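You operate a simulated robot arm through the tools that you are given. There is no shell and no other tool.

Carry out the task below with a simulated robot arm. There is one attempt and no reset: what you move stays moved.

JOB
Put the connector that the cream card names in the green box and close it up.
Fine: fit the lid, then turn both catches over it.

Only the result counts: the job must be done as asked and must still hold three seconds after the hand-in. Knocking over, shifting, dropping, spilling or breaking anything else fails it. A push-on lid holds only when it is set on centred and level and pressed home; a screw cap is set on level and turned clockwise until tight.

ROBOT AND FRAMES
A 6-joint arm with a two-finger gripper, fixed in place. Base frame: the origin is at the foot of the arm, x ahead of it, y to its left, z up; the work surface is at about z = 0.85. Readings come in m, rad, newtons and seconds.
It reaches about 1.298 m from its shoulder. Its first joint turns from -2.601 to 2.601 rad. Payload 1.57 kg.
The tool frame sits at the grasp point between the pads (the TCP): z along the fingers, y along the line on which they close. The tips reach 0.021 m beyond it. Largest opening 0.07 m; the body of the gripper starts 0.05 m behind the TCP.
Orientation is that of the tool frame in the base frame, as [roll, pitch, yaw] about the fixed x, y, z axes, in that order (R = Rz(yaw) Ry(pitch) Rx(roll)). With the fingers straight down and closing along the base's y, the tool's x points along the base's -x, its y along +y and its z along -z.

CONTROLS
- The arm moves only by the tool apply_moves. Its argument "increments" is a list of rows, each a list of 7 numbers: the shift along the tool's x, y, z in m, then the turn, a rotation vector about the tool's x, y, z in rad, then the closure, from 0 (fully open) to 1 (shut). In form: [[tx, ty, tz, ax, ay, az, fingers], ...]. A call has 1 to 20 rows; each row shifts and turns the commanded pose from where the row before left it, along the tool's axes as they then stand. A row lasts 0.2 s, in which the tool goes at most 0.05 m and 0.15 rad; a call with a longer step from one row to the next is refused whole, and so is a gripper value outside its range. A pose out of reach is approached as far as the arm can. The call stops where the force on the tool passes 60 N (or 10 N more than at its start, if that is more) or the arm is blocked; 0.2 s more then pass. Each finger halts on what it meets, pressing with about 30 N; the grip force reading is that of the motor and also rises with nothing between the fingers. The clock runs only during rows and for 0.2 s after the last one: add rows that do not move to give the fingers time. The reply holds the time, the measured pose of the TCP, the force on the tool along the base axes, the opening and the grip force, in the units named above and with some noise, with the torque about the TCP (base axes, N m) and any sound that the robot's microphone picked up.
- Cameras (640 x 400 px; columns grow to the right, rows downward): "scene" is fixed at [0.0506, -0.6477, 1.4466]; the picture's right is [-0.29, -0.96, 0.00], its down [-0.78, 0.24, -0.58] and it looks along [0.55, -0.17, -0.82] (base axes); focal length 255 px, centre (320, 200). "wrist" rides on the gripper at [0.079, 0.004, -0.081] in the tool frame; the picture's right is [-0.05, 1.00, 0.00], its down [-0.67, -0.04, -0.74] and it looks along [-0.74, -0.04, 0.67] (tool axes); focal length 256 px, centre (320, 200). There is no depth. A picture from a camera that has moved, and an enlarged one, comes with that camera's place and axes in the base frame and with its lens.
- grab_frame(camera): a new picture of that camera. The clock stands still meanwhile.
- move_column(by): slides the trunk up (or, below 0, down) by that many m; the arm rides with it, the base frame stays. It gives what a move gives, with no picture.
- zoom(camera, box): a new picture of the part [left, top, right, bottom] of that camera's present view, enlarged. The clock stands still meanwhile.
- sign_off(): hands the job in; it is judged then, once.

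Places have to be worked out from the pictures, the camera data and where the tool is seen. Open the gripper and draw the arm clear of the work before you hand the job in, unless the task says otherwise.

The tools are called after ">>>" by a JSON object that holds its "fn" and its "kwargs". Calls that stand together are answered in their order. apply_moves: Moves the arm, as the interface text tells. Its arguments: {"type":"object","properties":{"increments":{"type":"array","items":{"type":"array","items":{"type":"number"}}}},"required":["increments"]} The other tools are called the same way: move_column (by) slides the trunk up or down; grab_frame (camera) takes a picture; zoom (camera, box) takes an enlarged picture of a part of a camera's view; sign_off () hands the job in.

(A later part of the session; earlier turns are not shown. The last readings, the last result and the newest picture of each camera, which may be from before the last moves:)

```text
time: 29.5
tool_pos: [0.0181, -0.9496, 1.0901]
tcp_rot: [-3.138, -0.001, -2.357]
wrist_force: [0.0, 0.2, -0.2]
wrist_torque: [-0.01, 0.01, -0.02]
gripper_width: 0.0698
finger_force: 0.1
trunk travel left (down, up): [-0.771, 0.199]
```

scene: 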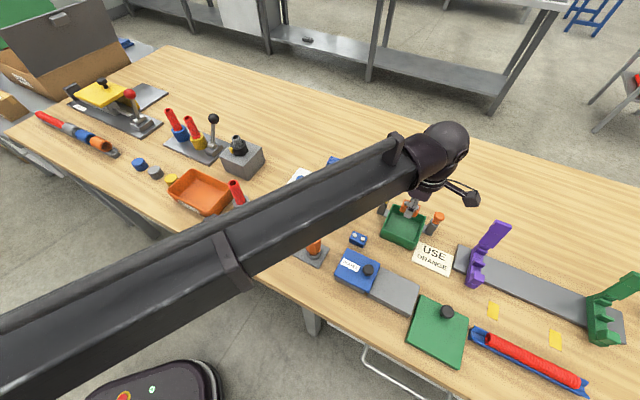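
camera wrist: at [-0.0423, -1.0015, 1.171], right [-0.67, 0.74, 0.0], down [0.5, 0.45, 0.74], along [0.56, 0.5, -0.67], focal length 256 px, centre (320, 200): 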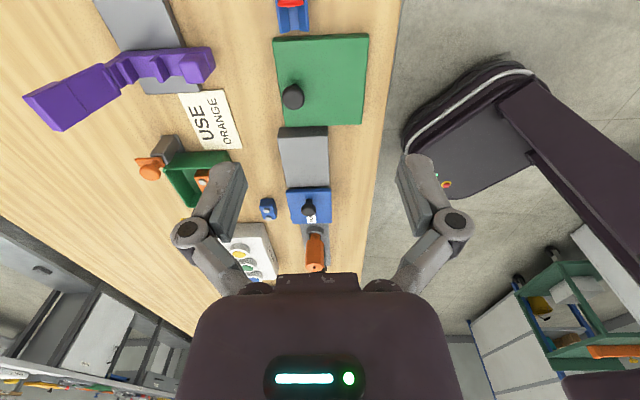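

Averaged TCP is (0.0179, -0.9498, 1.090) with the hand at 44.9°. Relative to it, the knob is about 0.057 m forward and 0.034 m to the side. I'll move over the knob and turn 0.6° to match the lid.

>>> {"fn": "apply_moves", "kwargs": {"increments": [[-0.03, -0.0168, 0, 0, 0, 0, 0.2], [-0.0273, -0.0168, 0, 0, 0, 0, 0.2], [0, 0, 0, 0, 0, 0.0105, 0.2], [0, 0, 0, 0, 0, 0, 0.2], [0, 0, 0, 0, 0, 0, 0.2]]}}

>>> {"fn": "move_column", "kwargs": {"by": -0.12}}

>>> {"fn": "grab_frame", "kwargs": {"camera": "wrist"}}

```text
time: 30.7
tool_pos: [0.0804, -0.9315, 1.0899]
tcp_rot: [-3.139, -0.001, -2.368]
wrist_force: [0.0, 0.4, 0.2]
wrist_torque: [0.03, 0.0, 0.0]
gripper_width: 0.0559
finger_force: 0.1
trunk travel left (down, up): [-0.771, 0.199]
```

```text
time: 32.2
tool_pos: [0.0797, -0.9315, 0.9702]
tcp_rot: [-3.138, -0.002, -2.368]
wrist_force: [-0.6, 0.2, -0.6]
wrist_torque: [0.02, -0.04, 0.02]
gripper_width: 0.056
finger_force: 0.0
trunk travel left (down, up): [-0.651, 0.319]
```

```text
taken
camera wrist: at [0.0197, -0.9832, 1.0511], right [-0.66, 0.75, 0.0], down [0.5, 0.44, 0.74], along [0.56, 0.49, -0.67], focal length 256 px, centre (320, 200)
```

wrist: 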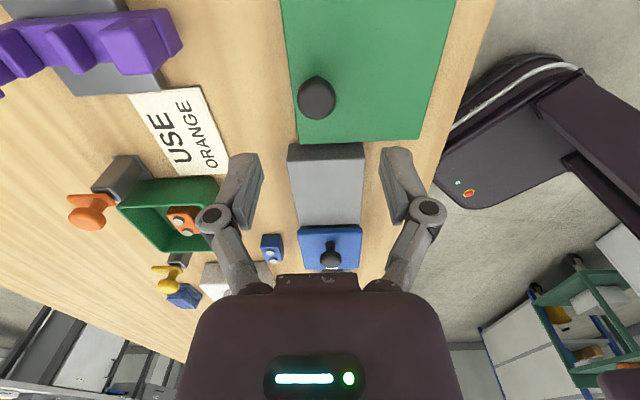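

Hovering above the lid knob now. I'll zoom in to check the centring of the knob between the fingers.

>>> {"fn": "zoom", "kwargs": {"camera": "wrist", "box": [270, 60, 370, 130]}}

>>> {"fn": "zoom", "kwargs": {"camera": "wrist", "box": [180, 0, 460, 175]}}

>>> {"fn": "apply_moves", "kwargs": {"increments": [[0, 0, 0, 0, 0, 0, 0.2]]}}

>>> {"fn": "apply_moves", "kwargs": {"increments": [[0, 0, 0, 0, 0, 0, 0.2]]}}

```text
5.71 times, centred on (320, 95) of wrist
camera zoom: at [0.0197, -0.9832, 1.0511], right [-0.66, 0.75, 0.0], down [0.5, 0.44, 0.74], along [0.56, 0.49, -0.67], focal length 1463 px, centre (320, 800)
```

zoom: 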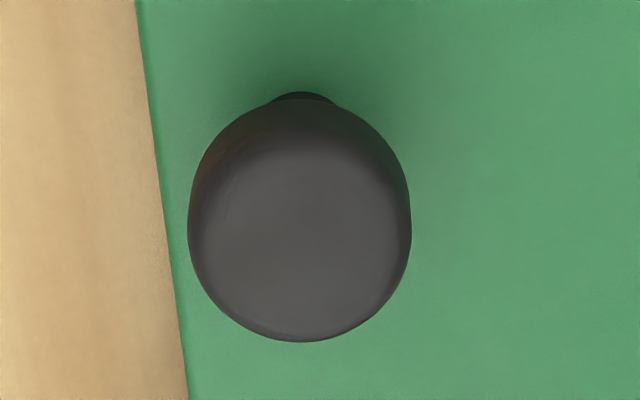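

```text
2.29 times, centred on (320, 88) of wrist
camera zoom: at [0.0197, -0.9832, 1.0511], right [-0.66, 0.75, 0.0], down [0.5, 0.44, 0.74], along [0.56, 0.49, -0.67], focal length 585 px, centre (320, 457)
```

zoom: 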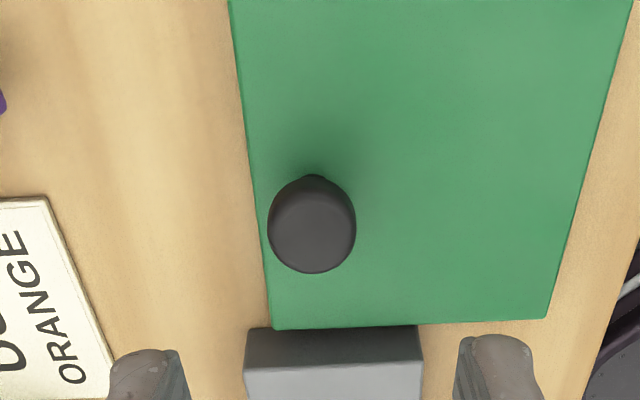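

```text
time: 32.6
tool_pos: [0.0801, -0.9314, 0.9696]
tcp_rot: [-3.137, -0.002, -2.369]
wrist_force: [-0.5, -0.1, 0.1]
wrist_torque: [0.0, 0.02, -0.02]
gripper_width: 0.056
finger_force: 0.1
trunk travel left (down, up): [-0.651, 0.319]
```

```text
time: 33.0
tool_pos: [0.0795, -0.9312, 0.9702]
tcp_rot: [-3.139, -0.001, -2.369]
wrist_force: [0.1, -0.2, -0.3]
wrist_torque: [-0.02, 0.03, 0.01]
gripper_width: 0.0561
finger_force: 0.2
trunk travel left (down, up): [-0.651, 0.319]
```

The knob is about 2 mm forward and 2.7 mm left of the TCP. I'll correct for that and lower to just above it.

>>> {"fn": "apply_moves", "kwargs": {"increments": [[-0.0018, -0.0027, 0, 0, 0, 0, 0.2], [0, 0, 0, 0, 0, 0, 0.2]]}}

>>> {"fn": "move_column", "kwargs": {"by": -0.04}}

>>> {"fn": "grab_frame", "kwargs": {"camera": "wrist"}}

>>> {"fn": "zoom", "kwargs": {"camera": "wrist", "box": [220, 80, 420, 220]}}

```text
time: 33.6
tool_pos: [0.0825, -0.9322, 0.9709]
tcp_rot: [-3.139, -0.001, -2.368]
wrist_force: [-0.1, 0.1, 1.0]
wrist_torque: [0.0, 0.02, 0.0]
gripper_width: 0.0559
finger_force: 0.0
trunk travel left (down, up): [-0.651, 0.319]
```

```text
time: 34.4
tool_pos: [0.0822, -0.9332, 0.9299]
tcp_rot: [-3.138, -0.003, -2.369]
wrist_force: [0.0, 0.1, 0.7]
wrist_torque: [0.01, -0.03, -0.01]
gripper_width: 0.056
finger_force: 0.1
trunk travel left (down, up): [-0.611, 0.359]
```

```text
taken
camera wrist: at [0.0225, -0.9837, 1.0111], right [-0.66, 0.75, 0.0], down [0.5, 0.44, 0.74], along [0.56, 0.49, -0.67], focal length 256 px, centre (320, 200)
```

wrist: 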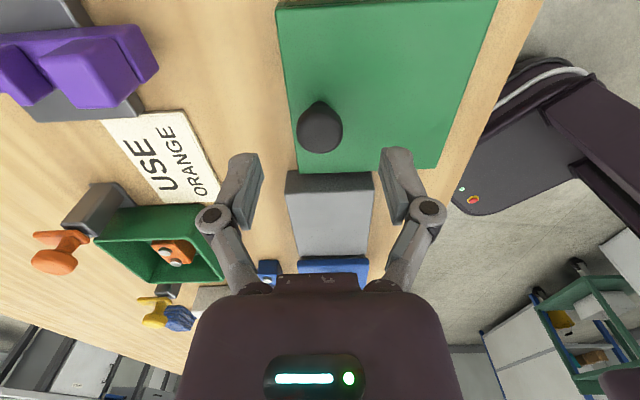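

```text
2.86 times, centred on (320, 150) of wrist
camera zoom: at [0.0225, -0.9837, 1.0111], right [-0.66, 0.75, 0.0], down [0.5, 0.44, 0.74], along [0.56, 0.49, -0.67], focal length 731 px, centre (320, 343)
```

zoom: 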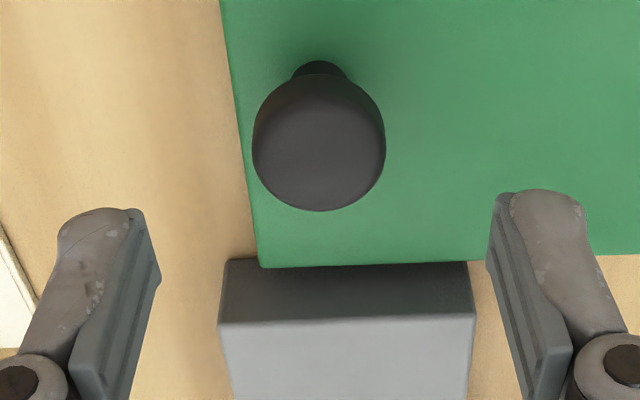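

The knob is centred between the fingers. I'll lower 30 mm and check before closing.

>>> {"fn": "move_column", "kwargs": {"by": -0.032}}

>>> {"fn": "zoom", "kwargs": {"camera": "wrist", "box": [220, 100, 420, 240]}}

```text
time: 35.2
tool_pos: [0.0828, -0.9329, 0.898]
tcp_rot: [-3.137, -0.001, -2.369]
wrist_force: [0.4, -0.3, 0.0]
wrist_torque: [0.03, 0.01, 0.01]
gripper_width: 0.0559
finger_force: 0.0
trunk travel left (down, up): [-0.579, 0.391]
```

```text
2.86 times, centred on (320, 170) of wrist
camera zoom: at [0.0226, -0.9837, 0.9791], right [-0.66, 0.75, 0.0], down [0.5, 0.44, 0.74], along [0.56, 0.49, -0.67], focal length 731 px, centre (320, 286)
```

zoom: 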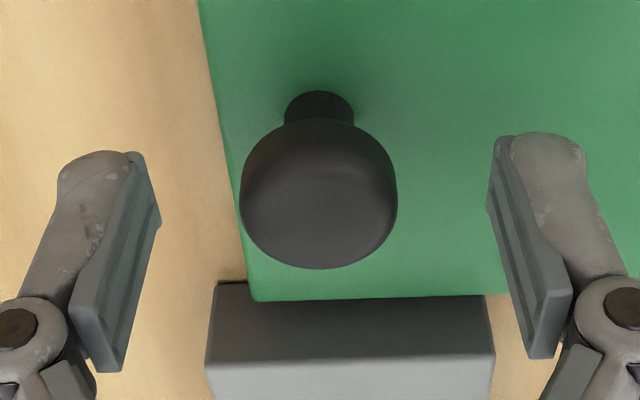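

I'll go down another 4 mm so the tips sit just above the lid's top, then close on the knob.

>>> {"fn": "move_column", "kwargs": {"by": -0.004}}

>>> {"fn": "apply_moves", "kwargs": {"increments": [[0, 0, 0, 0, 0, 0, 0.4], [0, 0, 0, 0, 0, 0, 0.55], [0, 0, 0, 0, 0, 0, 0.65], [0, 0, 0, 0, 0, 0, 1.0], [0, 0, 0, 0, 0, 0, 1.0], [0, 0, 0, 0, 0, 0, 1.0]]}}

>>> {"fn": "zoom", "kwargs": {"camera": "wrist", "box": [220, 100, 420, 240]}}

>>> {"fn": "grab_frame", "kwargs": {"camera": "scene"}}

```text
time: 35.7
tool_pos: [0.083, -0.9322, 0.8937]
tcp_rot: [-3.137, -0.001, -2.368]
wrist_force: [-0.4, -0.4, -0.3]
wrist_torque: [-0.01, -0.03, 0.0]
gripper_width: 0.0561
finger_force: 0.0
trunk travel left (down, up): [-0.575, 0.395]
```

```text
time: 37.1
tool_pos: [0.0825, -0.932, 0.8939]
tcp_rot: [-3.137, -0.002, -2.37]
wrist_force: [0.2, -1.3, 1.7]
wrist_torque: [-0.01, 0.0, 0.03]
gripper_width: 0.0241
finger_force: 30.7
trunk travel left (down, up): [-0.575, 0.395]
```

```text
2.86 times, centred on (320, 170) of wrist
camera zoom: at [0.0226, -0.9837, 0.9751], right [-0.66, 0.75, 0.0], down [0.5, 0.44, 0.74], along [0.56, 0.49, -0.67], focal length 731 px, centre (320, 286)
```

zoom: 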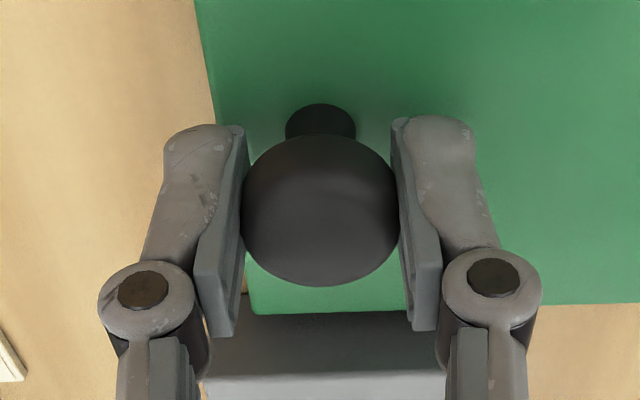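

```text
taken
```

scene: 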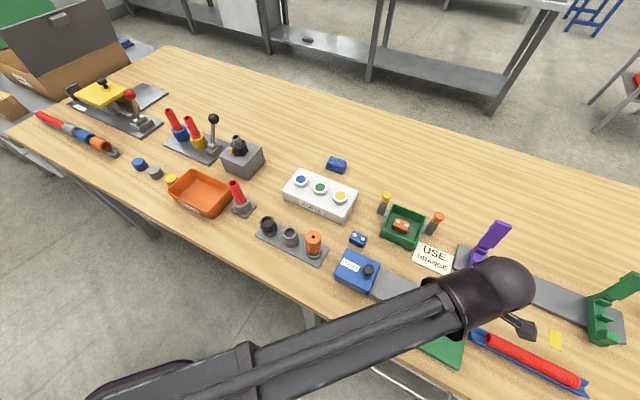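

The knob is gripped at 0.024 m. I'll lift 2 cm and check that the lid comes up level.

>>> {"fn": "move_column", "kwargs": {"by": 0.02}}

>>> {"fn": "grab_frame", "kwargs": {"camera": "wrist"}}

>>> {"fn": "grab_frame", "kwargs": {"camera": "scene"}}

```text
time: 37.8
tool_pos: [0.0828, -0.9318, 0.9138]
tcp_rot: [-3.14, -0.001, -2.368]
wrist_force: [0.1, 0.3, -2.2]
wrist_torque: [-0.04, 0.0, 0.01]
gripper_width: 0.0241
finger_force: 29.0
trunk travel left (down, up): [-0.595, 0.375]
```

```text
taken
camera wrist: at [0.0225, -0.9838, 0.9949], right [-0.66, 0.75, 0.0], down [0.5, 0.44, 0.74], along [0.56, 0.49, -0.67], focal length 256 px, centre (320, 200)
```

wrist: 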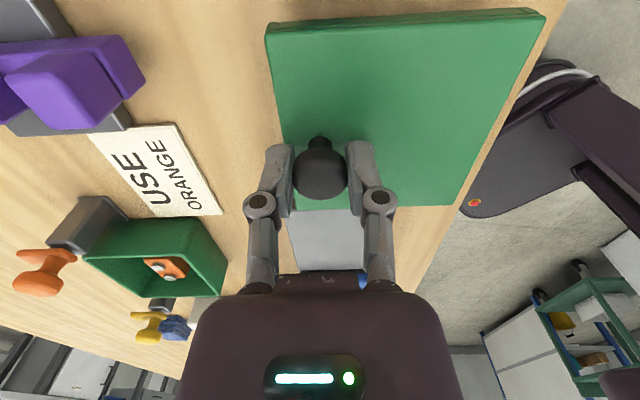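

```text
taken
```

scene: 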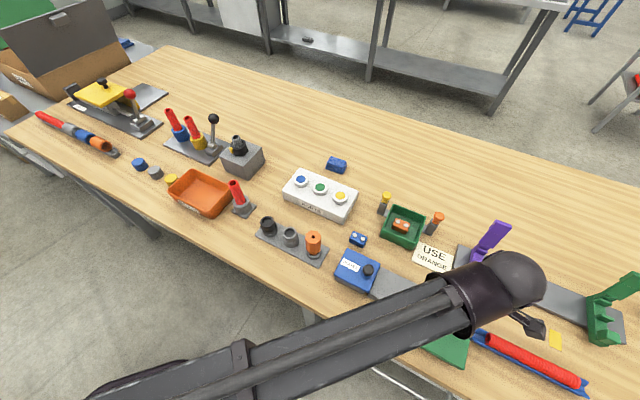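

The lid lifted cleanly and looks level, at about 2.2 N. I'll raise it 9 cm more to clear the catches.

>>> {"fn": "move_column", "kwargs": {"by": 0.1}}

>>> {"fn": "grab_frame", "kwargs": {"camera": "wrist"}}

>>> {"fn": "grab_frame", "kwargs": {"camera": "scene"}}

```text
time: 39.1
tool_pos: [0.0826, -0.9317, 1.0144]
tcp_rot: [-3.139, -0.002, -2.369]
wrist_force: [0.0, 0.1, -1.4]
wrist_torque: [-0.01, -0.04, -0.03]
gripper_width: 0.0237
finger_force: 30.1
trunk travel left (down, up): [-0.695, 0.275]
```

```text
taken
camera wrist: at [0.0225, -0.9839, 1.0948], right [-0.66, 0.75, 0.0], down [0.5, 0.44, 0.74], along [0.56, 0.49, -0.67], focal length 256 px, centre (320, 200)
```

wrist: 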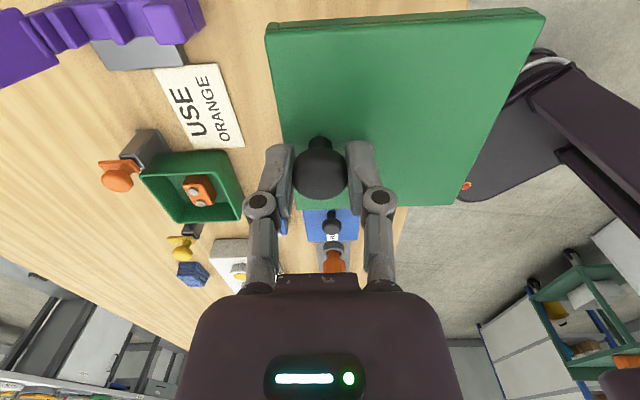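

```text
taken
```

scene: 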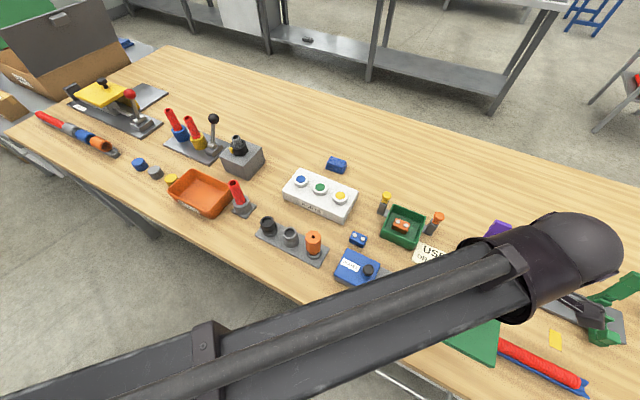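

Zooming to measure the lid's pose in the hand: corners, levelness and yaw.

>>> {"fn": "zoom", "kwargs": {"camera": "wrist", "box": [250, 0, 410, 100]}}

>>> {"fn": "zoom", "kwargs": {"camera": "wrist", "box": [400, 0, 560, 100]}}

>>> {"fn": "zoom", "kwargs": {"camera": "wrist", "box": [350, 140, 510, 240]}}

>>> {"fn": "zoom", "kwargs": {"camera": "wrist", "box": [240, 130, 400, 230]}}

```text
4.00 times, centred on (330, 50) of wrist
camera zoom: at [0.0225, -0.9839, 1.0948], right [-0.66, 0.75, 0.0], down [0.5, 0.44, 0.74], along [0.56, 0.49, -0.67], focal length 1024 px, centre (280, 800)
```

zoom: 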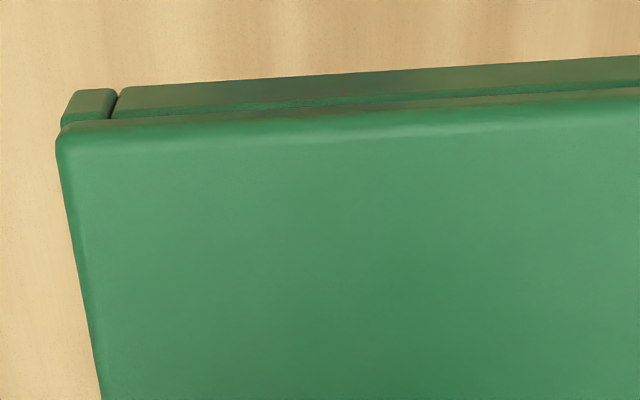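

```text
4.00 times, centred on (480, 50) of wrist
camera zoom: at [0.0225, -0.9839, 1.0948], right [-0.66, 0.75, 0.0], down [0.5, 0.44, 0.74], along [0.56, 0.49, -0.67], focal length 1024 px, centre (-320, 800)
```

zoom: 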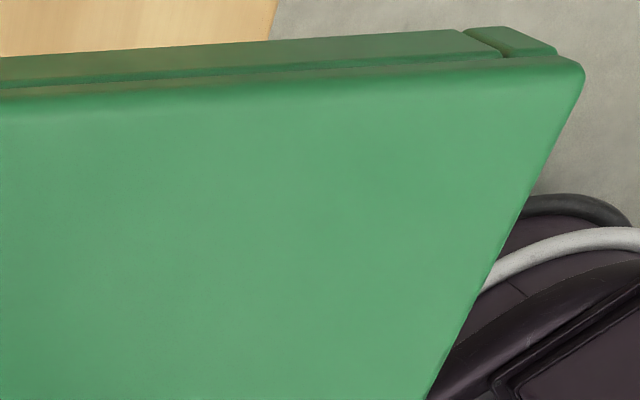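

```text
4.00 times, centred on (430, 190) of wrist
camera zoom: at [0.0225, -0.9839, 1.0948], right [-0.66, 0.75, 0.0], down [0.5, 0.44, 0.74], along [0.56, 0.49, -0.67], focal length 1024 px, centre (-120, 240)
```

zoom: 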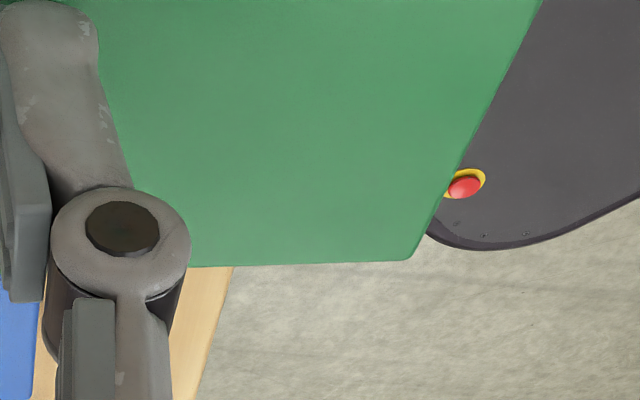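

```text
4.00 times, centred on (320, 180) of wrist
camera zoom: at [0.0225, -0.9839, 1.0948], right [-0.66, 0.75, 0.0], down [0.5, 0.44, 0.74], along [0.56, 0.49, -0.67], focal length 1024 px, centre (320, 280)
```

zoom: 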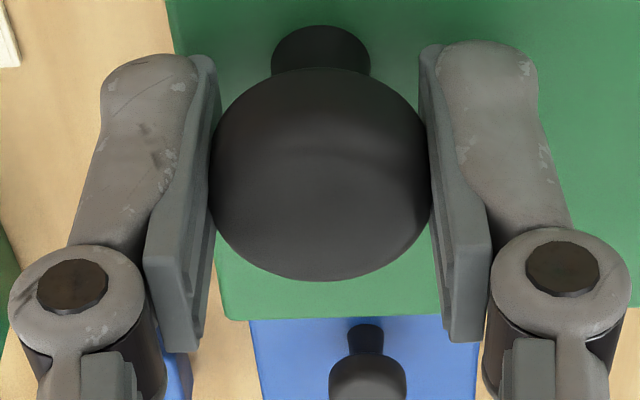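

The lid is level in the hand, aligned to within 0.3°, and its centre is about (p -0.001, q +0.032) from the TCP. I'll carry it over the box to TCP ≈ (0.3225, -0.966), turning 0.7° to match.

>>> {"fn": "apply_moves", "kwargs": {"increments": [[-0.01846, -0.02401, 0, 0, 0, 0, 1.0], [-0.01846, -0.02401, 0, 0, 0, 0, 1.0], [-0.01846, -0.02401, 0, 0, 0, 0, 1.0], [-0.01846, -0.02401, 0, 0, 0, 0, 1.0], [-0.01846, -0.02401, 0, 0, 0, 0, 1.0], [-0.01846, -0.02401, 0, 0, 0, 0, 1.0], [-0.01846, -0.02401, 0, 0, 0, 0, 1.0], [-0.01846, -0.02401, 0, 0, 0, 0, 1.0], [0, 0, 0, 0, 0, -0.012, 1.0], [0, 0, 0, 0, 0, 0, 1.0], [0, 0, 0, 0, 0, 0, 1.0]]}}

>>> {"fn": "grab_frame", "kwargs": {"camera": "wrist"}}

>>> {"fn": "grab_frame", "kwargs": {"camera": "scene"}}

>>> {"fn": "apply_moves", "kwargs": {"increments": [[0, 0, 0, 0, 0, 0, 1.0]]}}

>>> {"fn": "apply_moves", "kwargs": {"increments": [[0, 0, 0, 0, 0, 0, 1.0]]}}

```text
time: 41.5
tool_pos: [0.3237, -0.9663, 1.0152]
tcp_rot: [-3.139, -0.002, -2.355]
wrist_force: [0.8, -1.2, -0.2]
wrist_torque: [-0.01, -0.01, 0.02]
gripper_width: 0.0239
finger_force: 30.4
trunk travel left (down, up): [-0.695, 0.275]
```

```text
taken
camera wrist: at [0.2637, -1.0181, 1.095], right [-0.67, 0.74, 0.0], down [0.5, 0.45, 0.74], along [0.55, 0.5, -0.67], focal length 256 px, centre (320, 200)
```

wrist: 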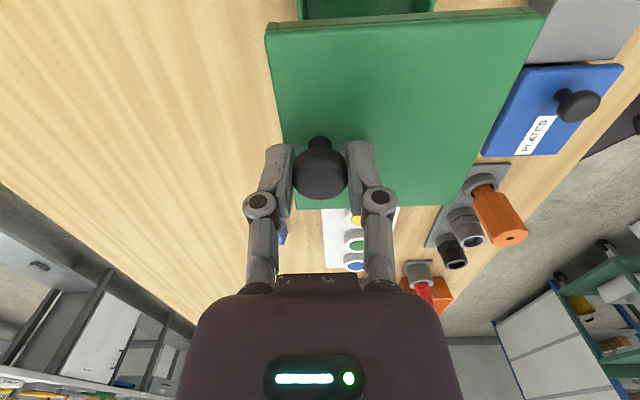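

```text
taken
```

scene: 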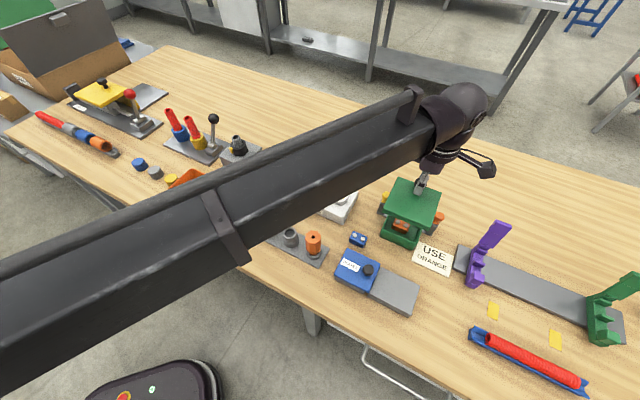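

```text
time: 41.9
tool_pos: [0.3242, -0.9658, 1.0139]
tcp_rot: [-3.142, -0.002, -2.355]
wrist_force: [-1.2, -1.1, -1.2]
wrist_torque: [-0.04, -0.02, 0.05]
gripper_width: 0.0243
finger_force: 30.0
trunk travel left (down, up): [-0.695, 0.275]
```

```text
time: 42.3
tool_pos: [0.3229, -0.966, 1.0133]
tcp_rot: [-3.14, -0.002, -2.358]
wrist_force: [0.2, 0.5, -0.9]
wrist_torque: [-0.01, -0.01, 0.01]
gripper_width: 0.024
finger_force: 30.0
trunk travel left (down, up): [-0.695, 0.275]
```

The scene camera sees both the lid and the box well here. I'll zoom in to verify alignment before lowering.

>>> {"fn": "zoom", "kwargs": {"camera": "scene", "box": [360, 170, 460, 260]}}

```text
4.44 times, centred on (410, 215) of scene
camera zoom: at [0.0506, -0.6477, 1.4466], right [-0.29, -0.96, 0.0], down [-0.78, 0.24, -0.58], along [0.55, -0.17, -0.82], focal length 1135 px, centre (-80, 133)
```

zoom: 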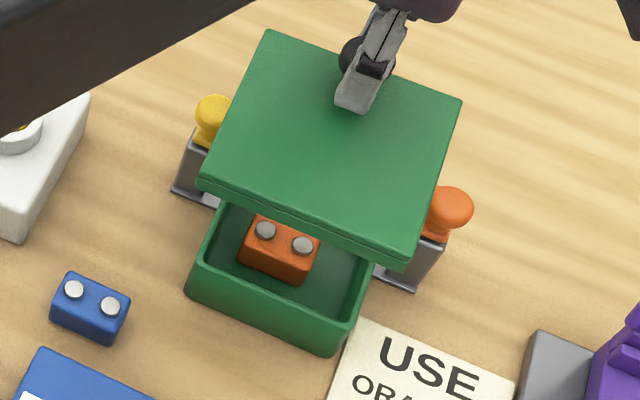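

The two cameras disagree by several mm about the lid's position over the box. I'll lower 3 cm, still above the catch heads, and compare again at higher zoom.

>>> {"fn": "move_column", "kwargs": {"by": -0.03}}

>>> {"fn": "zoom", "kwargs": {"camera": "scene", "box": [370, 175, 450, 255]}}

>>> {"fn": "zoom", "kwargs": {"camera": "wrist", "box": [240, 0, 560, 200]}}

```text
time: 43.0
tool_pos: [0.3233, -0.9673, 0.9841]
tcp_rot: [-3.139, -0.001, -2.358]
wrist_force: [-0.2, -0.9, 0.2]
wrist_torque: [-0.06, -0.02, 0.01]
gripper_width: 0.0243
finger_force: 29.8
trunk travel left (down, up): [-0.665, 0.305]
```

```text
5.00 times, centred on (410, 215) of scene
camera zoom: at [0.0506, -0.6477, 1.4466], right [-0.29, -0.96, 0.0], down [-0.78, 0.24, -0.58], along [0.55, -0.17, -0.82], focal length 1276 px, centre (-130, 125)
```

zoom: 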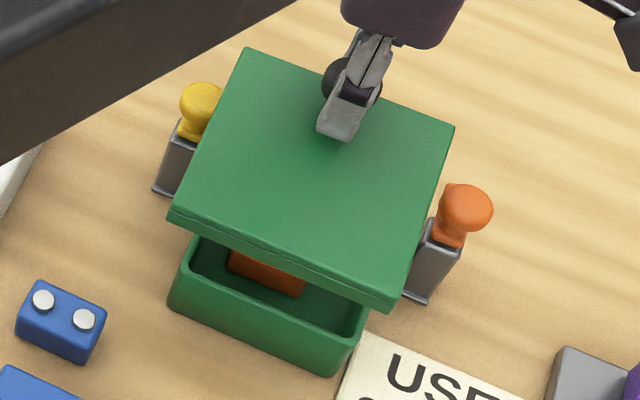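

```text
2.00 times, centred on (400, 100) of wrist
camera zoom: at [0.2637, -1.018, 1.065], right [-0.67, 0.74, 0.0], down [0.5, 0.45, 0.74], along [0.55, 0.5, -0.67], focal length 512 px, centre (160, 400)
```

zoom: 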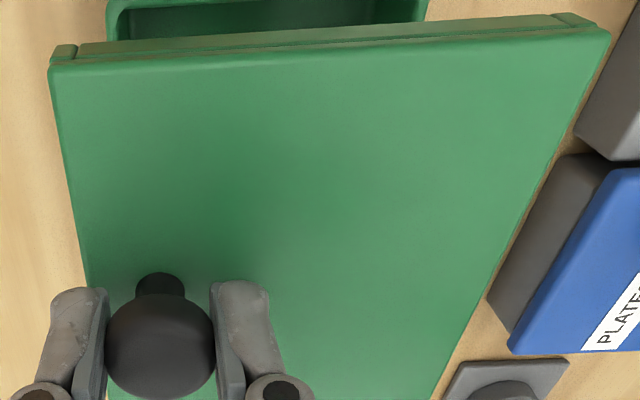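

The scene view suggests the lid sits several mm too far toward +y. I'll zoom in tighter on the corners to measure properly before going lower.

>>> {"fn": "zoom", "kwargs": {"camera": "scene", "box": [368, 215, 408, 240]}}

>>> {"fn": "zoom", "kwargs": {"camera": "scene", "box": [395, 225, 435, 250]}}

>>> {"fn": "zoom", "kwargs": {"camera": "scene", "box": [385, 180, 441, 215]}}

```text
16.00 times, centred on (388, 228) of scene
camera zoom: at [0.0506, -0.6477, 1.4466], right [-0.29, -0.96, 0.0], down [-0.78, 0.24, -0.58], along [0.55, -0.17, -0.82], focal length 4085 px, centre (-768, -240)
```

zoom: 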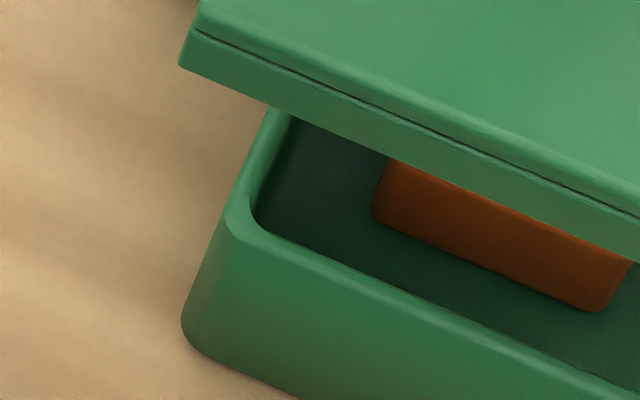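

```text
16.00 times, centred on (415, 238) of scene
camera zoom: at [0.0506, -0.6477, 1.4466], right [-0.29, -0.96, 0.0], down [-0.78, 0.24, -0.58], along [0.55, -0.17, -0.82], focal length 4085 px, centre (-1200, -400)
```

zoom: 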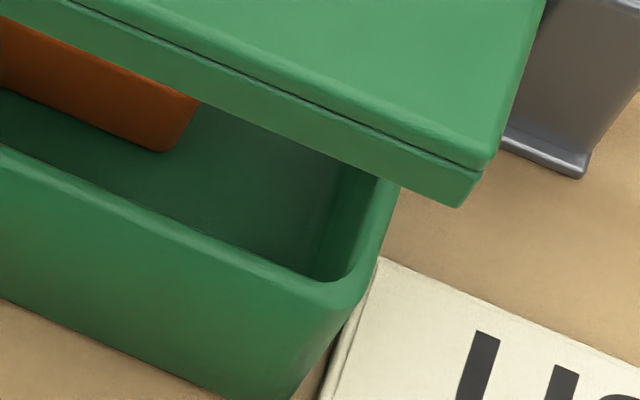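

```text
11.43 times, centred on (413, 198) of scene
camera zoom: at [0.0506, -0.6477, 1.4466], right [-0.29, -0.96, 0.0], down [-0.78, 0.24, -0.58], along [0.55, -0.17, -0.82], focal length 2918 px, centre (-743, 229)
```

zoom: 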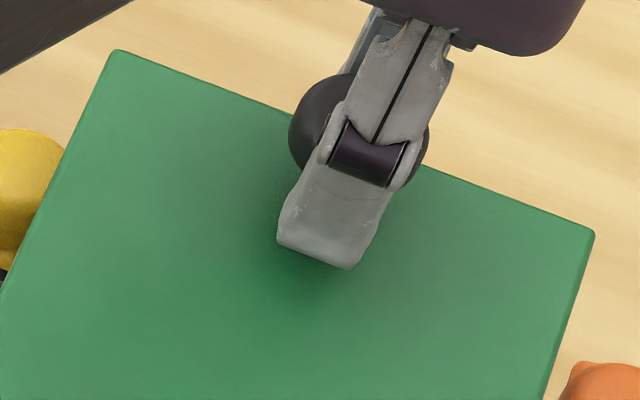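

Reconciling both cameras: the scene view fixes the p-direction and the wrist view fixes q. The lid is about 0.105 m wide and 0.013 m tall, the box rim is at z≈0.885, and the lid is about 6.7 mm too far along +p with q fine. I'll correct p and re-read.

>>> {"fn": "apply_moves", "kwargs": {"increments": [[0.0067, 0, 0, 0, 0, 0, 1.0], [0, 0, 0, 0, 0, 0, 1.0], [0, 0, 0, 0, 0, 0, 1.0]]}}

>>> {"fn": "apply_moves", "kwargs": {"increments": [[0, 0, 0, 0, 0, 0, 1.0]]}}

>>> {"fn": "apply_moves", "kwargs": {"increments": [[0, 0, 0, 0, 0, 0, 1.0]]}}

>>> {"fn": "zoom", "kwargs": {"camera": "scene", "box": [370, 180, 450, 250]}}

```text
time: 43.9
tool_pos: [0.3195, -0.9714, 0.9838]
tcp_rot: [-3.14, -0.004, -2.357]
wrist_force: [-0.4, -0.7, -0.3]
wrist_torque: [0.0, -0.03, -0.01]
gripper_width: 0.0238
finger_force: 30.2
trunk travel left (down, up): [-0.665, 0.305]
```

```text
time: 44.2
tool_pos: [0.32, -0.9707, 0.9838]
tcp_rot: [-3.139, -0.002, -2.357]
wrist_force: [0.3, -0.4, -0.8]
wrist_torque: [-0.02, 0.0, -0.01]
gripper_width: 0.024
finger_force: 30.4
trunk travel left (down, up): [-0.665, 0.305]
```

```text
time: 44.6
tool_pos: [0.3188, -0.9712, 0.9835]
tcp_rot: [-3.141, 0.0, -2.356]
wrist_force: [-0.3, 0.0, -1.0]
wrist_torque: [0.0, -0.03, -0.03]
gripper_width: 0.0244
finger_force: 29.5
trunk travel left (down, up): [-0.665, 0.305]
```

```text
5.71 times, centred on (410, 215) of scene
camera zoom: at [0.0506, -0.6477, 1.4466], right [-0.29, -0.96, 0.0], down [-0.78, 0.24, -0.58], along [0.55, -0.17, -0.82], focal length 1459 px, centre (-194, 114)
```

zoom: 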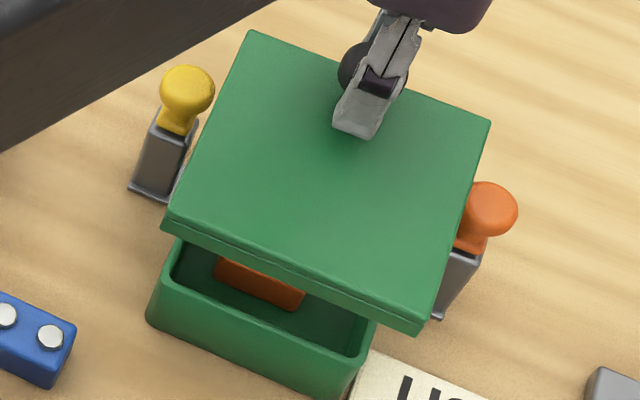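

The lid is now nearly centred. The gap to each catch head is only about 2–3 mm, so I'll trim p by -1 mm. Then I'll lower in stages, watching force and pictures.

>>> {"fn": "apply_moves", "kwargs": {"increments": [[0.001, 0, 0, 0, 0, 0, 1.0], [0, 0, 0, 0, 0, 0, 1.0]]}}

>>> {"fn": "move_column", "kwargs": {"by": -0.012}}

>>> {"fn": "zoom", "kwargs": {"camera": "scene", "box": [370, 180, 450, 250]}}

>>> {"fn": "zoom", "kwargs": {"camera": "scene", "box": [375, 185, 405, 215]}}

>>> {"fn": "zoom", "kwargs": {"camera": "scene", "box": [420, 205, 450, 235]}}

```text
time: 45.2
tool_pos: [0.3195, -0.9724, 0.9831]
tcp_rot: [-3.14, -0.001, -2.356]
wrist_force: [0.7, 0.3, -0.6]
wrist_torque: [-0.01, -0.01, 0.0]
gripper_width: 0.0238
finger_force: 29.6
trunk travel left (down, up): [-0.665, 0.305]
```

```text
time: 45.9
tool_pos: [0.318, -0.9714, 0.9731]
tcp_rot: [-3.138, -0.002, -2.356]
wrist_force: [-0.2, -0.8, -0.7]
wrist_torque: [0.0, 0.0, -0.01]
gripper_width: 0.024
finger_force: 30.1
trunk travel left (down, up): [-0.653, 0.317]
```

```text
5.71 times, centred on (410, 215) of scene
camera zoom: at [0.0506, -0.6477, 1.4466], right [-0.29, -0.96, 0.0], down [-0.78, 0.24, -0.58], along [0.55, -0.17, -0.82], focal length 1459 px, centre (-194, 114)
```

zoom: 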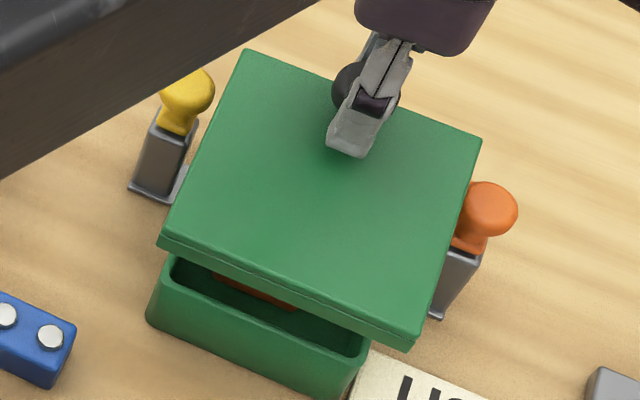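

```text
13.33 times, centred on (390, 200) of scene
camera zoom: at [0.0506, -0.6477, 1.4466], right [-0.29, -0.96, 0.0], down [-0.78, 0.24, -0.58], along [0.55, -0.17, -0.82], focal length 3404 px, centre (-613, 200)
```

zoom: 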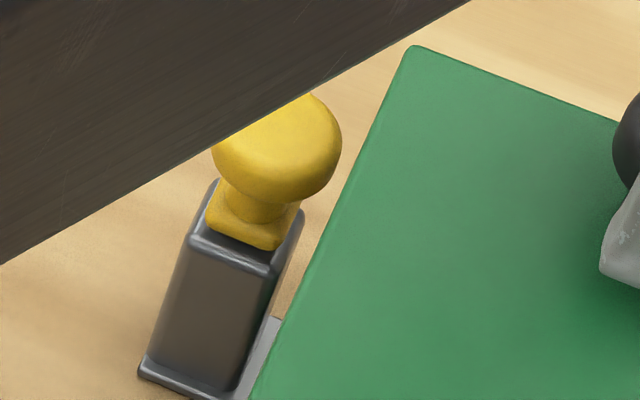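

```text
13.33 times, centred on (435, 220) of scene
camera zoom: at [0.0506, -0.6477, 1.4466], right [-0.29, -0.96, 0.0], down [-0.78, 0.24, -0.58], along [0.55, -0.17, -0.82], focal length 3404 px, centre (-1213, -67)
```

zoom: 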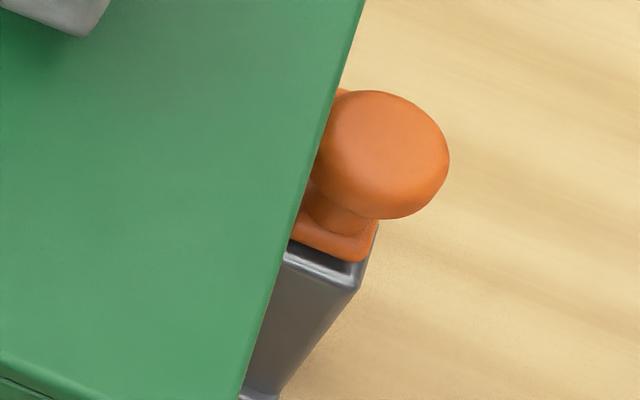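

The gap to the yellow head is about 4.7 mm and to the orange head about 1.2 mm, so I'll shift the lid back +1.3 mm along p, then lower 2 cm past the heads.

>>> {"fn": "apply_moves", "kwargs": {"increments": [[-0.0013, 0, 0, 0, 0, 0, 1.0], [0, 0, 0, 0, 0, 0, 1.0]]}}

>>> {"fn": "move_column", "kwargs": {"by": -0.012}}

>>> {"fn": "zoom", "kwargs": {"camera": "scene", "box": [375, 185, 405, 215]}}

>>> {"fn": "zoom", "kwargs": {"camera": "scene", "box": [420, 205, 450, 235]}}

>>> {"fn": "zoom", "kwargs": {"camera": "wrist", "box": [220, 0, 400, 110]}}

```text
time: 46.5
tool_pos: [0.3184, -0.9701, 0.9723]
tcp_rot: [-3.14, -0.002, -2.356]
wrist_force: [-0.2, 0.0, -0.5]
wrist_torque: [-0.03, 0.01, 0.01]
gripper_width: 0.0239
finger_force: 30.0
trunk travel left (down, up): [-0.653, 0.317]
```

```text
time: 47.0
tool_pos: [0.3197, -0.9693, 0.961]
tcp_rot: [-3.141, -0.002, -2.357]
wrist_force: [0.5, -0.1, -0.7]
wrist_torque: [-0.01, -0.04, 0.02]
gripper_width: 0.024
finger_force: 29.8
trunk travel left (down, up): [-0.641, 0.329]
```

```text
13.33 times, centred on (390, 200) of scene
camera zoom: at [0.0506, -0.6477, 1.4466], right [-0.29, -0.96, 0.0], down [-0.78, 0.24, -0.58], along [0.55, -0.17, -0.82], focal length 3404 px, centre (-613, 200)
```

zoom: 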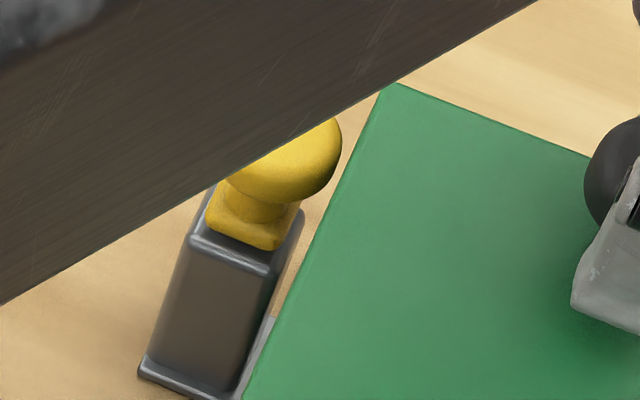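

```text
13.33 times, centred on (435, 220) of scene
camera zoom: at [0.0506, -0.6477, 1.4466], right [-0.29, -0.96, 0.0], down [-0.78, 0.24, -0.58], along [0.55, -0.17, -0.82], focal length 3404 px, centre (-1213, -67)
```

zoom: 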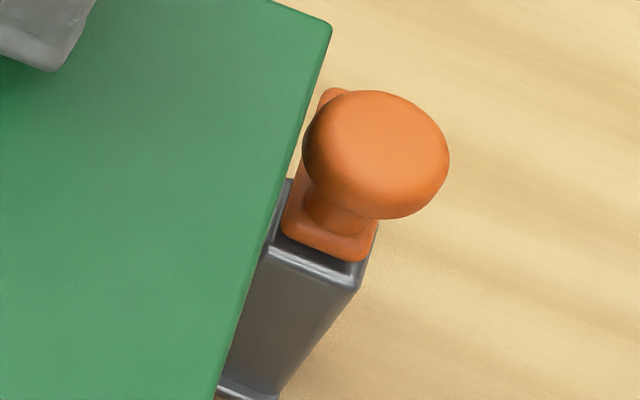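

```text
3.56 times, centred on (310, 55) of wrist
camera zoom: at [0.2593, -1.0222, 1.0411], right [-0.67, 0.74, 0.0], down [0.5, 0.45, 0.74], along [0.55, 0.5, -0.67], focal length 910 px, centre (356, 716)
```

zoom: 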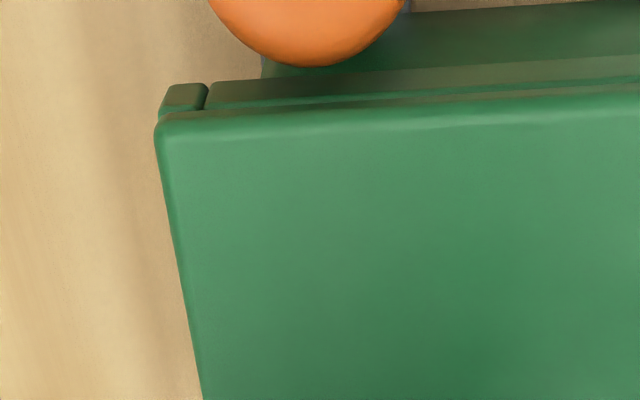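

The gaps to the heads are balanced at about 2.5 mm each. The wrist view shows the lid edge overhanging the box correctly, about 1 mm too far to +q. I'll trim q by -1 mm and lower until the skirt is just above the rim.

>>> {"fn": "apply_moves", "kwargs": {"increments": [[0, -0.001, 0, 0, 0, 0, 1.0], [0, 0, 0, 0, 0, 0, 1.0]]}}

>>> {"fn": "move_column", "kwargs": {"by": -0.022}}

>>> {"fn": "zoom", "kwargs": {"camera": "scene", "box": [370, 185, 450, 255]}}

>>> {"fn": "zoom", "kwargs": {"camera": "scene", "box": [368, 215, 408, 240]}}

>>> {"fn": "zoom", "kwargs": {"camera": "scene", "box": [395, 225, 435, 250]}}

```text
time: 47.6
tool_pos: [0.3196, -0.9703, 0.9601]
tcp_rot: [-3.14, -0.002, -2.354]
wrist_force: [-0.5, -0.8, 0.1]
wrist_torque: [0.0, -0.01, -0.02]
gripper_width: 0.0241
finger_force: 29.7
trunk travel left (down, up): [-0.641, 0.329]
```

```text
time: 48.3
tool_pos: [0.3194, -0.9709, 0.9387]
tcp_rot: [-3.14, -0.001, -2.357]
wrist_force: [-0.4, -0.8, -0.6]
wrist_torque: [-0.03, -0.01, -0.03]
gripper_width: 0.0241
finger_force: 29.8
trunk travel left (down, up): [-0.619, 0.351]
```

```text
5.71 times, centred on (410, 220) of scene
camera zoom: at [0.0506, -0.6477, 1.4466], right [-0.29, -0.96, 0.0], down [-0.78, 0.24, -0.58], along [0.55, -0.17, -0.82], focal length 1459 px, centre (-194, 86)
```

zoom: 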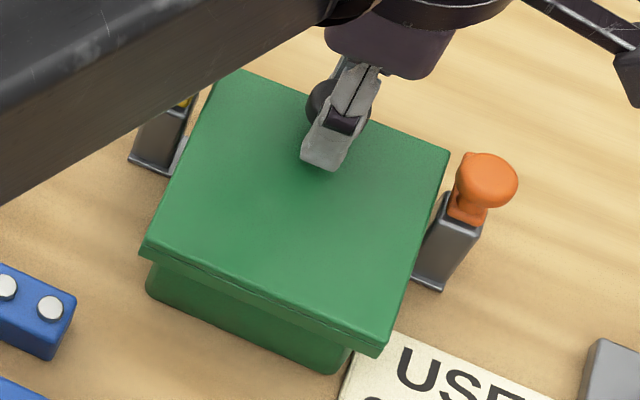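

```text
16.00 times, centred on (388, 228) of scene
camera zoom: at [0.0506, -0.6477, 1.4466], right [-0.29, -0.96, 0.0], down [-0.78, 0.24, -0.58], along [0.55, -0.17, -0.82], focal length 4085 px, centre (-768, -240)
```

zoom: 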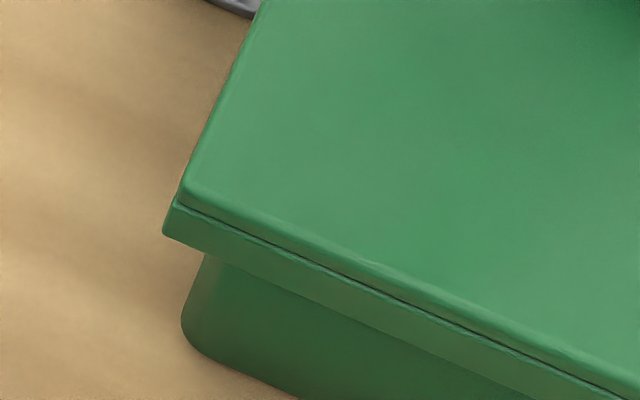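

```text
16.00 times, centred on (415, 238) of scene
camera zoom: at [0.0506, -0.6477, 1.4466], right [-0.29, -0.96, 0.0], down [-0.78, 0.24, -0.58], along [0.55, -0.17, -0.82], focal length 4085 px, centre (-1200, -400)
```

zoom: 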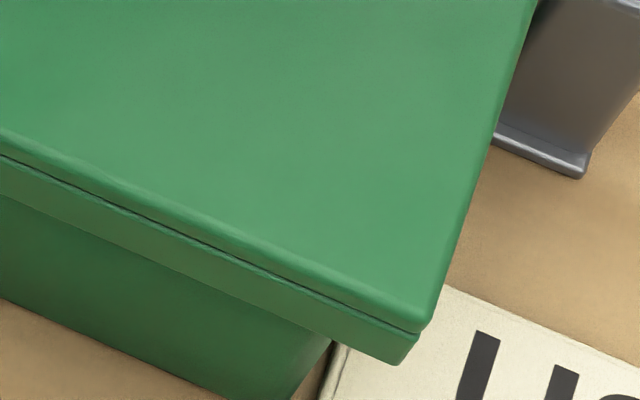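

The lid is hovering just over the rim. I'll check the wrist view of the near edges, left and right, for the q centring.

>>> {"fn": "zoom", "kwargs": {"camera": "wrist", "box": [230, 0, 330, 60]}}

>>> {"fn": "zoom", "kwargs": {"camera": "wrist", "box": [460, 0, 560, 60]}}

>>> {"fn": "grab_frame", "kwargs": {"camera": "wrist"}}

```text
6.40 times, centred on (280, 30) of wrist
camera zoom: at [0.2597, -1.0231, 1.019], right [-0.67, 0.74, 0.0], down [0.5, 0.45, 0.74], along [0.55, 0.5, -0.67], focal length 1638 px, centre (576, 1288)
```

zoom: 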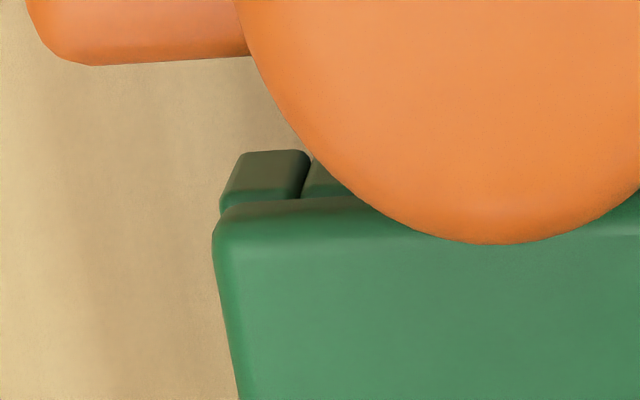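

```text
6.40 times, centred on (510, 30) of wrist
camera zoom: at [0.2597, -1.0231, 1.019], right [-0.67, 0.74, 0.0], down [0.5, 0.45, 0.74], along [0.55, 0.5, -0.67], focal length 1638 px, centre (-896, 1288)
```

zoom: 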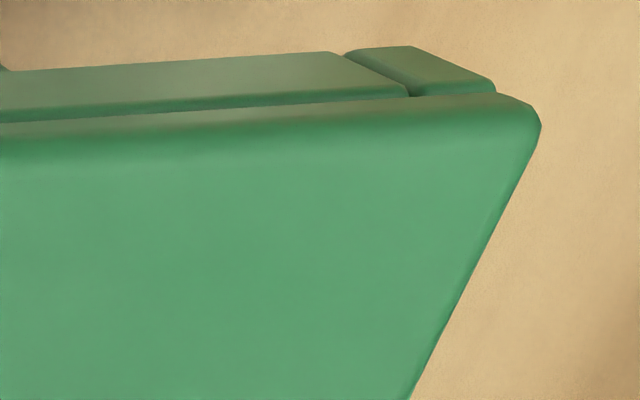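

```text
taken
camera wrist: at [0.2597, -1.0231, 1.019], right [-0.67, 0.74, 0.0], down [0.5, 0.45, 0.74], along [0.55, 0.5, -0.67], focal length 256 px, centre (320, 200)
```

wrist: 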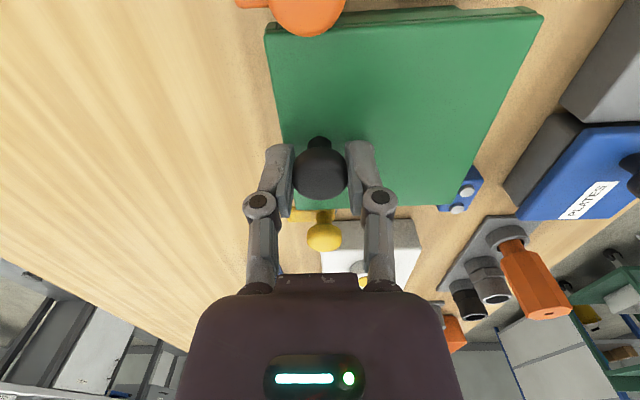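

Alignment looks within the roughly 3 mm skirt clearance. I'll lower slowly in small steps, watching for contact.

>>> {"fn": "move_column", "kwargs": {"by": -0.006}}

>>> {"fn": "move_column", "kwargs": {"by": -0.004}}

```text
time: 48.9
tool_pos: [0.3194, -0.9711, 0.9325]
tcp_rot: [-3.14, -0.002, -2.356]
wrist_force: [0.7, -0.1, 0.4]
wrist_torque: [-0.01, 0.0, -0.01]
gripper_width: 0.024
finger_force: 29.6
trunk travel left (down, up): [-0.613, 0.357]
```

```text
time: 49.4
tool_pos: [0.32, -0.9708, 0.9278]
tcp_rot: [-3.141, -0.001, -2.357]
wrist_force: [0.2, 0.5, -0.4]
wrist_torque: [-0.01, 0.01, -0.02]
gripper_width: 0.0242
finger_force: 29.6
trunk travel left (down, up): [-0.609, 0.361]
```

No contact at TCP z=0.928. I'll check the scene view for skirt engagement.

>>> {"fn": "zoom", "kwargs": {"camera": "scene", "box": [368, 215, 408, 240]}}

>>> {"fn": "zoom", "kwargs": {"camera": "scene", "box": [395, 225, 435, 250]}}

```text
16.00 times, centred on (388, 228) of scene
camera zoom: at [0.0506, -0.6477, 1.4466], right [-0.29, -0.96, 0.0], down [-0.78, 0.24, -0.58], along [0.55, -0.17, -0.82], focal length 4085 px, centre (-768, -240)
```

zoom: 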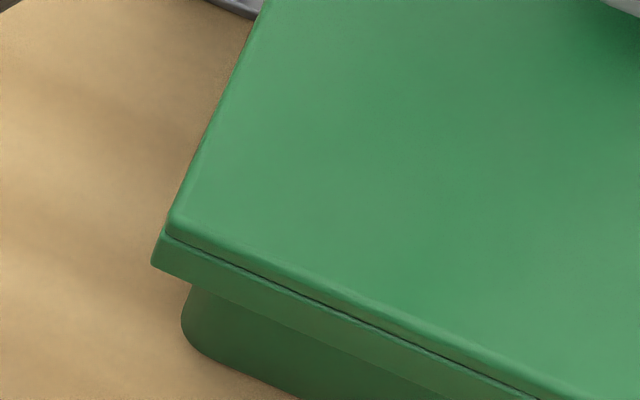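

```text
16.00 times, centred on (415, 238) of scene
camera zoom: at [0.0506, -0.6477, 1.4466], right [-0.29, -0.96, 0.0], down [-0.78, 0.24, -0.58], along [0.55, -0.17, -0.82], focal length 4085 px, centre (-1200, -400)
```

zoom: 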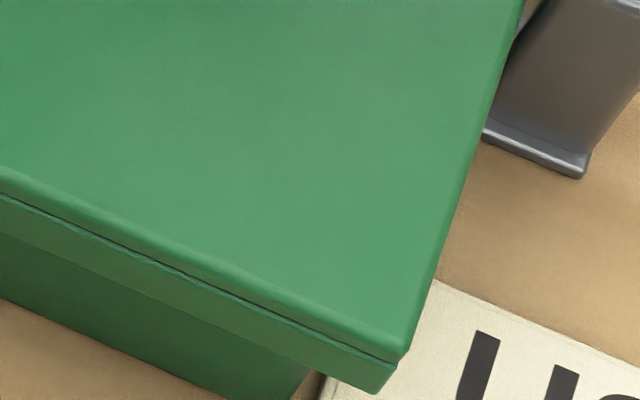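

The skirt is passing the rim with no force. I'll continue lowering.

>>> {"fn": "move_column", "kwargs": {"by": -0.004}}

>>> {"fn": "move_column", "kwargs": {"by": -0.003}}

```text
time: 49.9
tool_pos: [0.3192, -0.9705, 0.9236]
tcp_rot: [-3.139, -0.001, -2.356]
wrist_force: [0.3, -0.2, -0.1]
wrist_torque: [-0.02, 0.0, 0.0]
gripper_width: 0.0242
finger_force: 30.5
trunk travel left (down, up): [-0.605, 0.365]
```

```text
time: 50.5
tool_pos: [0.3187, -0.971, 0.9233]
tcp_rot: [-3.135, -0.004, -2.356]
wrist_force: [2.7, -6.9, 22.7]
wrist_torque: [-0.1, -0.06, -0.01]
gripper_width: 0.0239
finger_force: 29.8
trunk travel left (down, up): [-0.602, 0.368]
```

Contact of about 23 N at TCP z≈0.9235. I need to tell whether the lid is seated on the rim or the skirt is sitting on top of it.

>>> {"fn": "zoom", "kwargs": {"camera": "scene", "box": [368, 215, 408, 240]}}

>>> {"fn": "zoom", "kwargs": {"camera": "scene", "box": [395, 225, 435, 250]}}

>>> {"fn": "zoom", "kwargs": {"camera": "scene", "box": [370, 185, 450, 255]}}

>>> {"fn": "grab_frame", "kwargs": {"camera": "wrist"}}

```text
16.00 times, centred on (388, 228) of scene
camera zoom: at [0.0506, -0.6477, 1.4466], right [-0.29, -0.96, 0.0], down [-0.78, 0.24, -0.58], along [0.55, -0.17, -0.82], focal length 4085 px, centre (-768, -240)
```

zoom: 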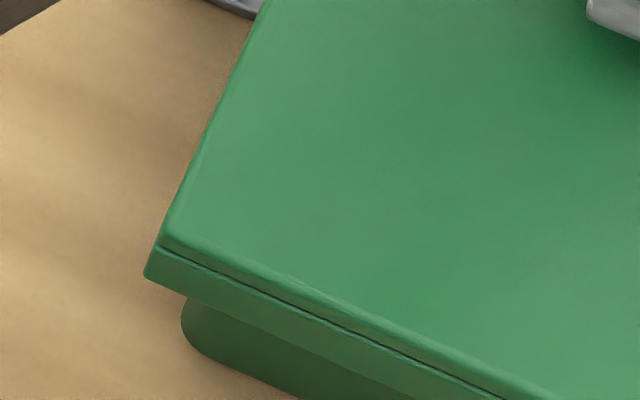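

```text
16.00 times, centred on (415, 238) of scene
camera zoom: at [0.0506, -0.6477, 1.4466], right [-0.29, -0.96, 0.0], down [-0.78, 0.24, -0.58], along [0.55, -0.17, -0.82], focal length 4085 px, centre (-1200, -400)
```

zoom: 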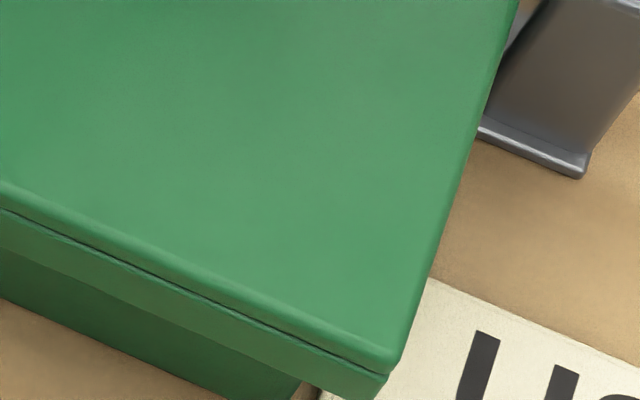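

```text
5.71 times, centred on (410, 220) of scene
camera zoom: at [0.0506, -0.6477, 1.4466], right [-0.29, -0.96, 0.0], down [-0.78, 0.24, -0.58], along [0.55, -0.17, -0.82], focal length 1459 px, centre (-194, 86)
```

zoom: 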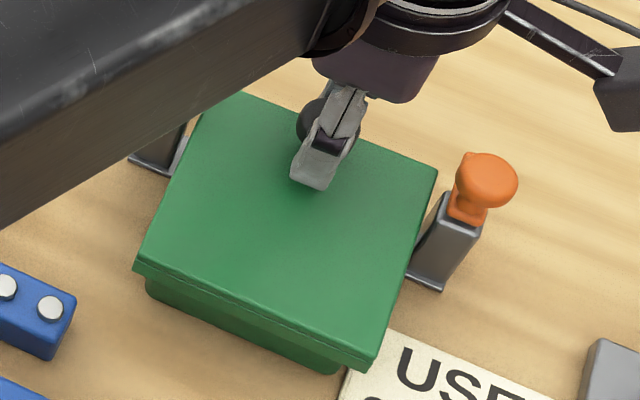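

```text
taken
camera wrist: at [0.2596, -1.0224, 1.004], right [-0.67, 0.74, -0.01], down [0.49, 0.45, 0.74], along [0.55, 0.49, -0.67], focal length 256 px, centre (320, 200)
```

wrist: 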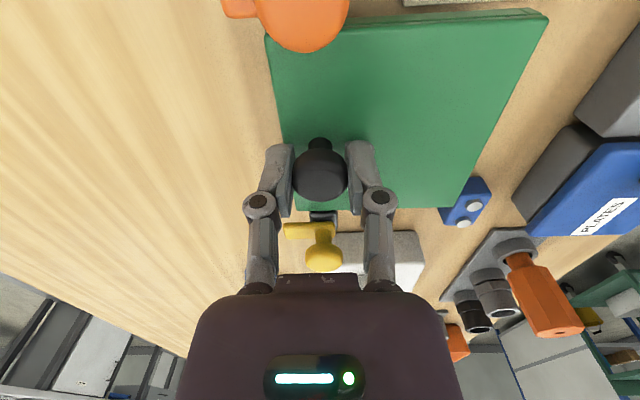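

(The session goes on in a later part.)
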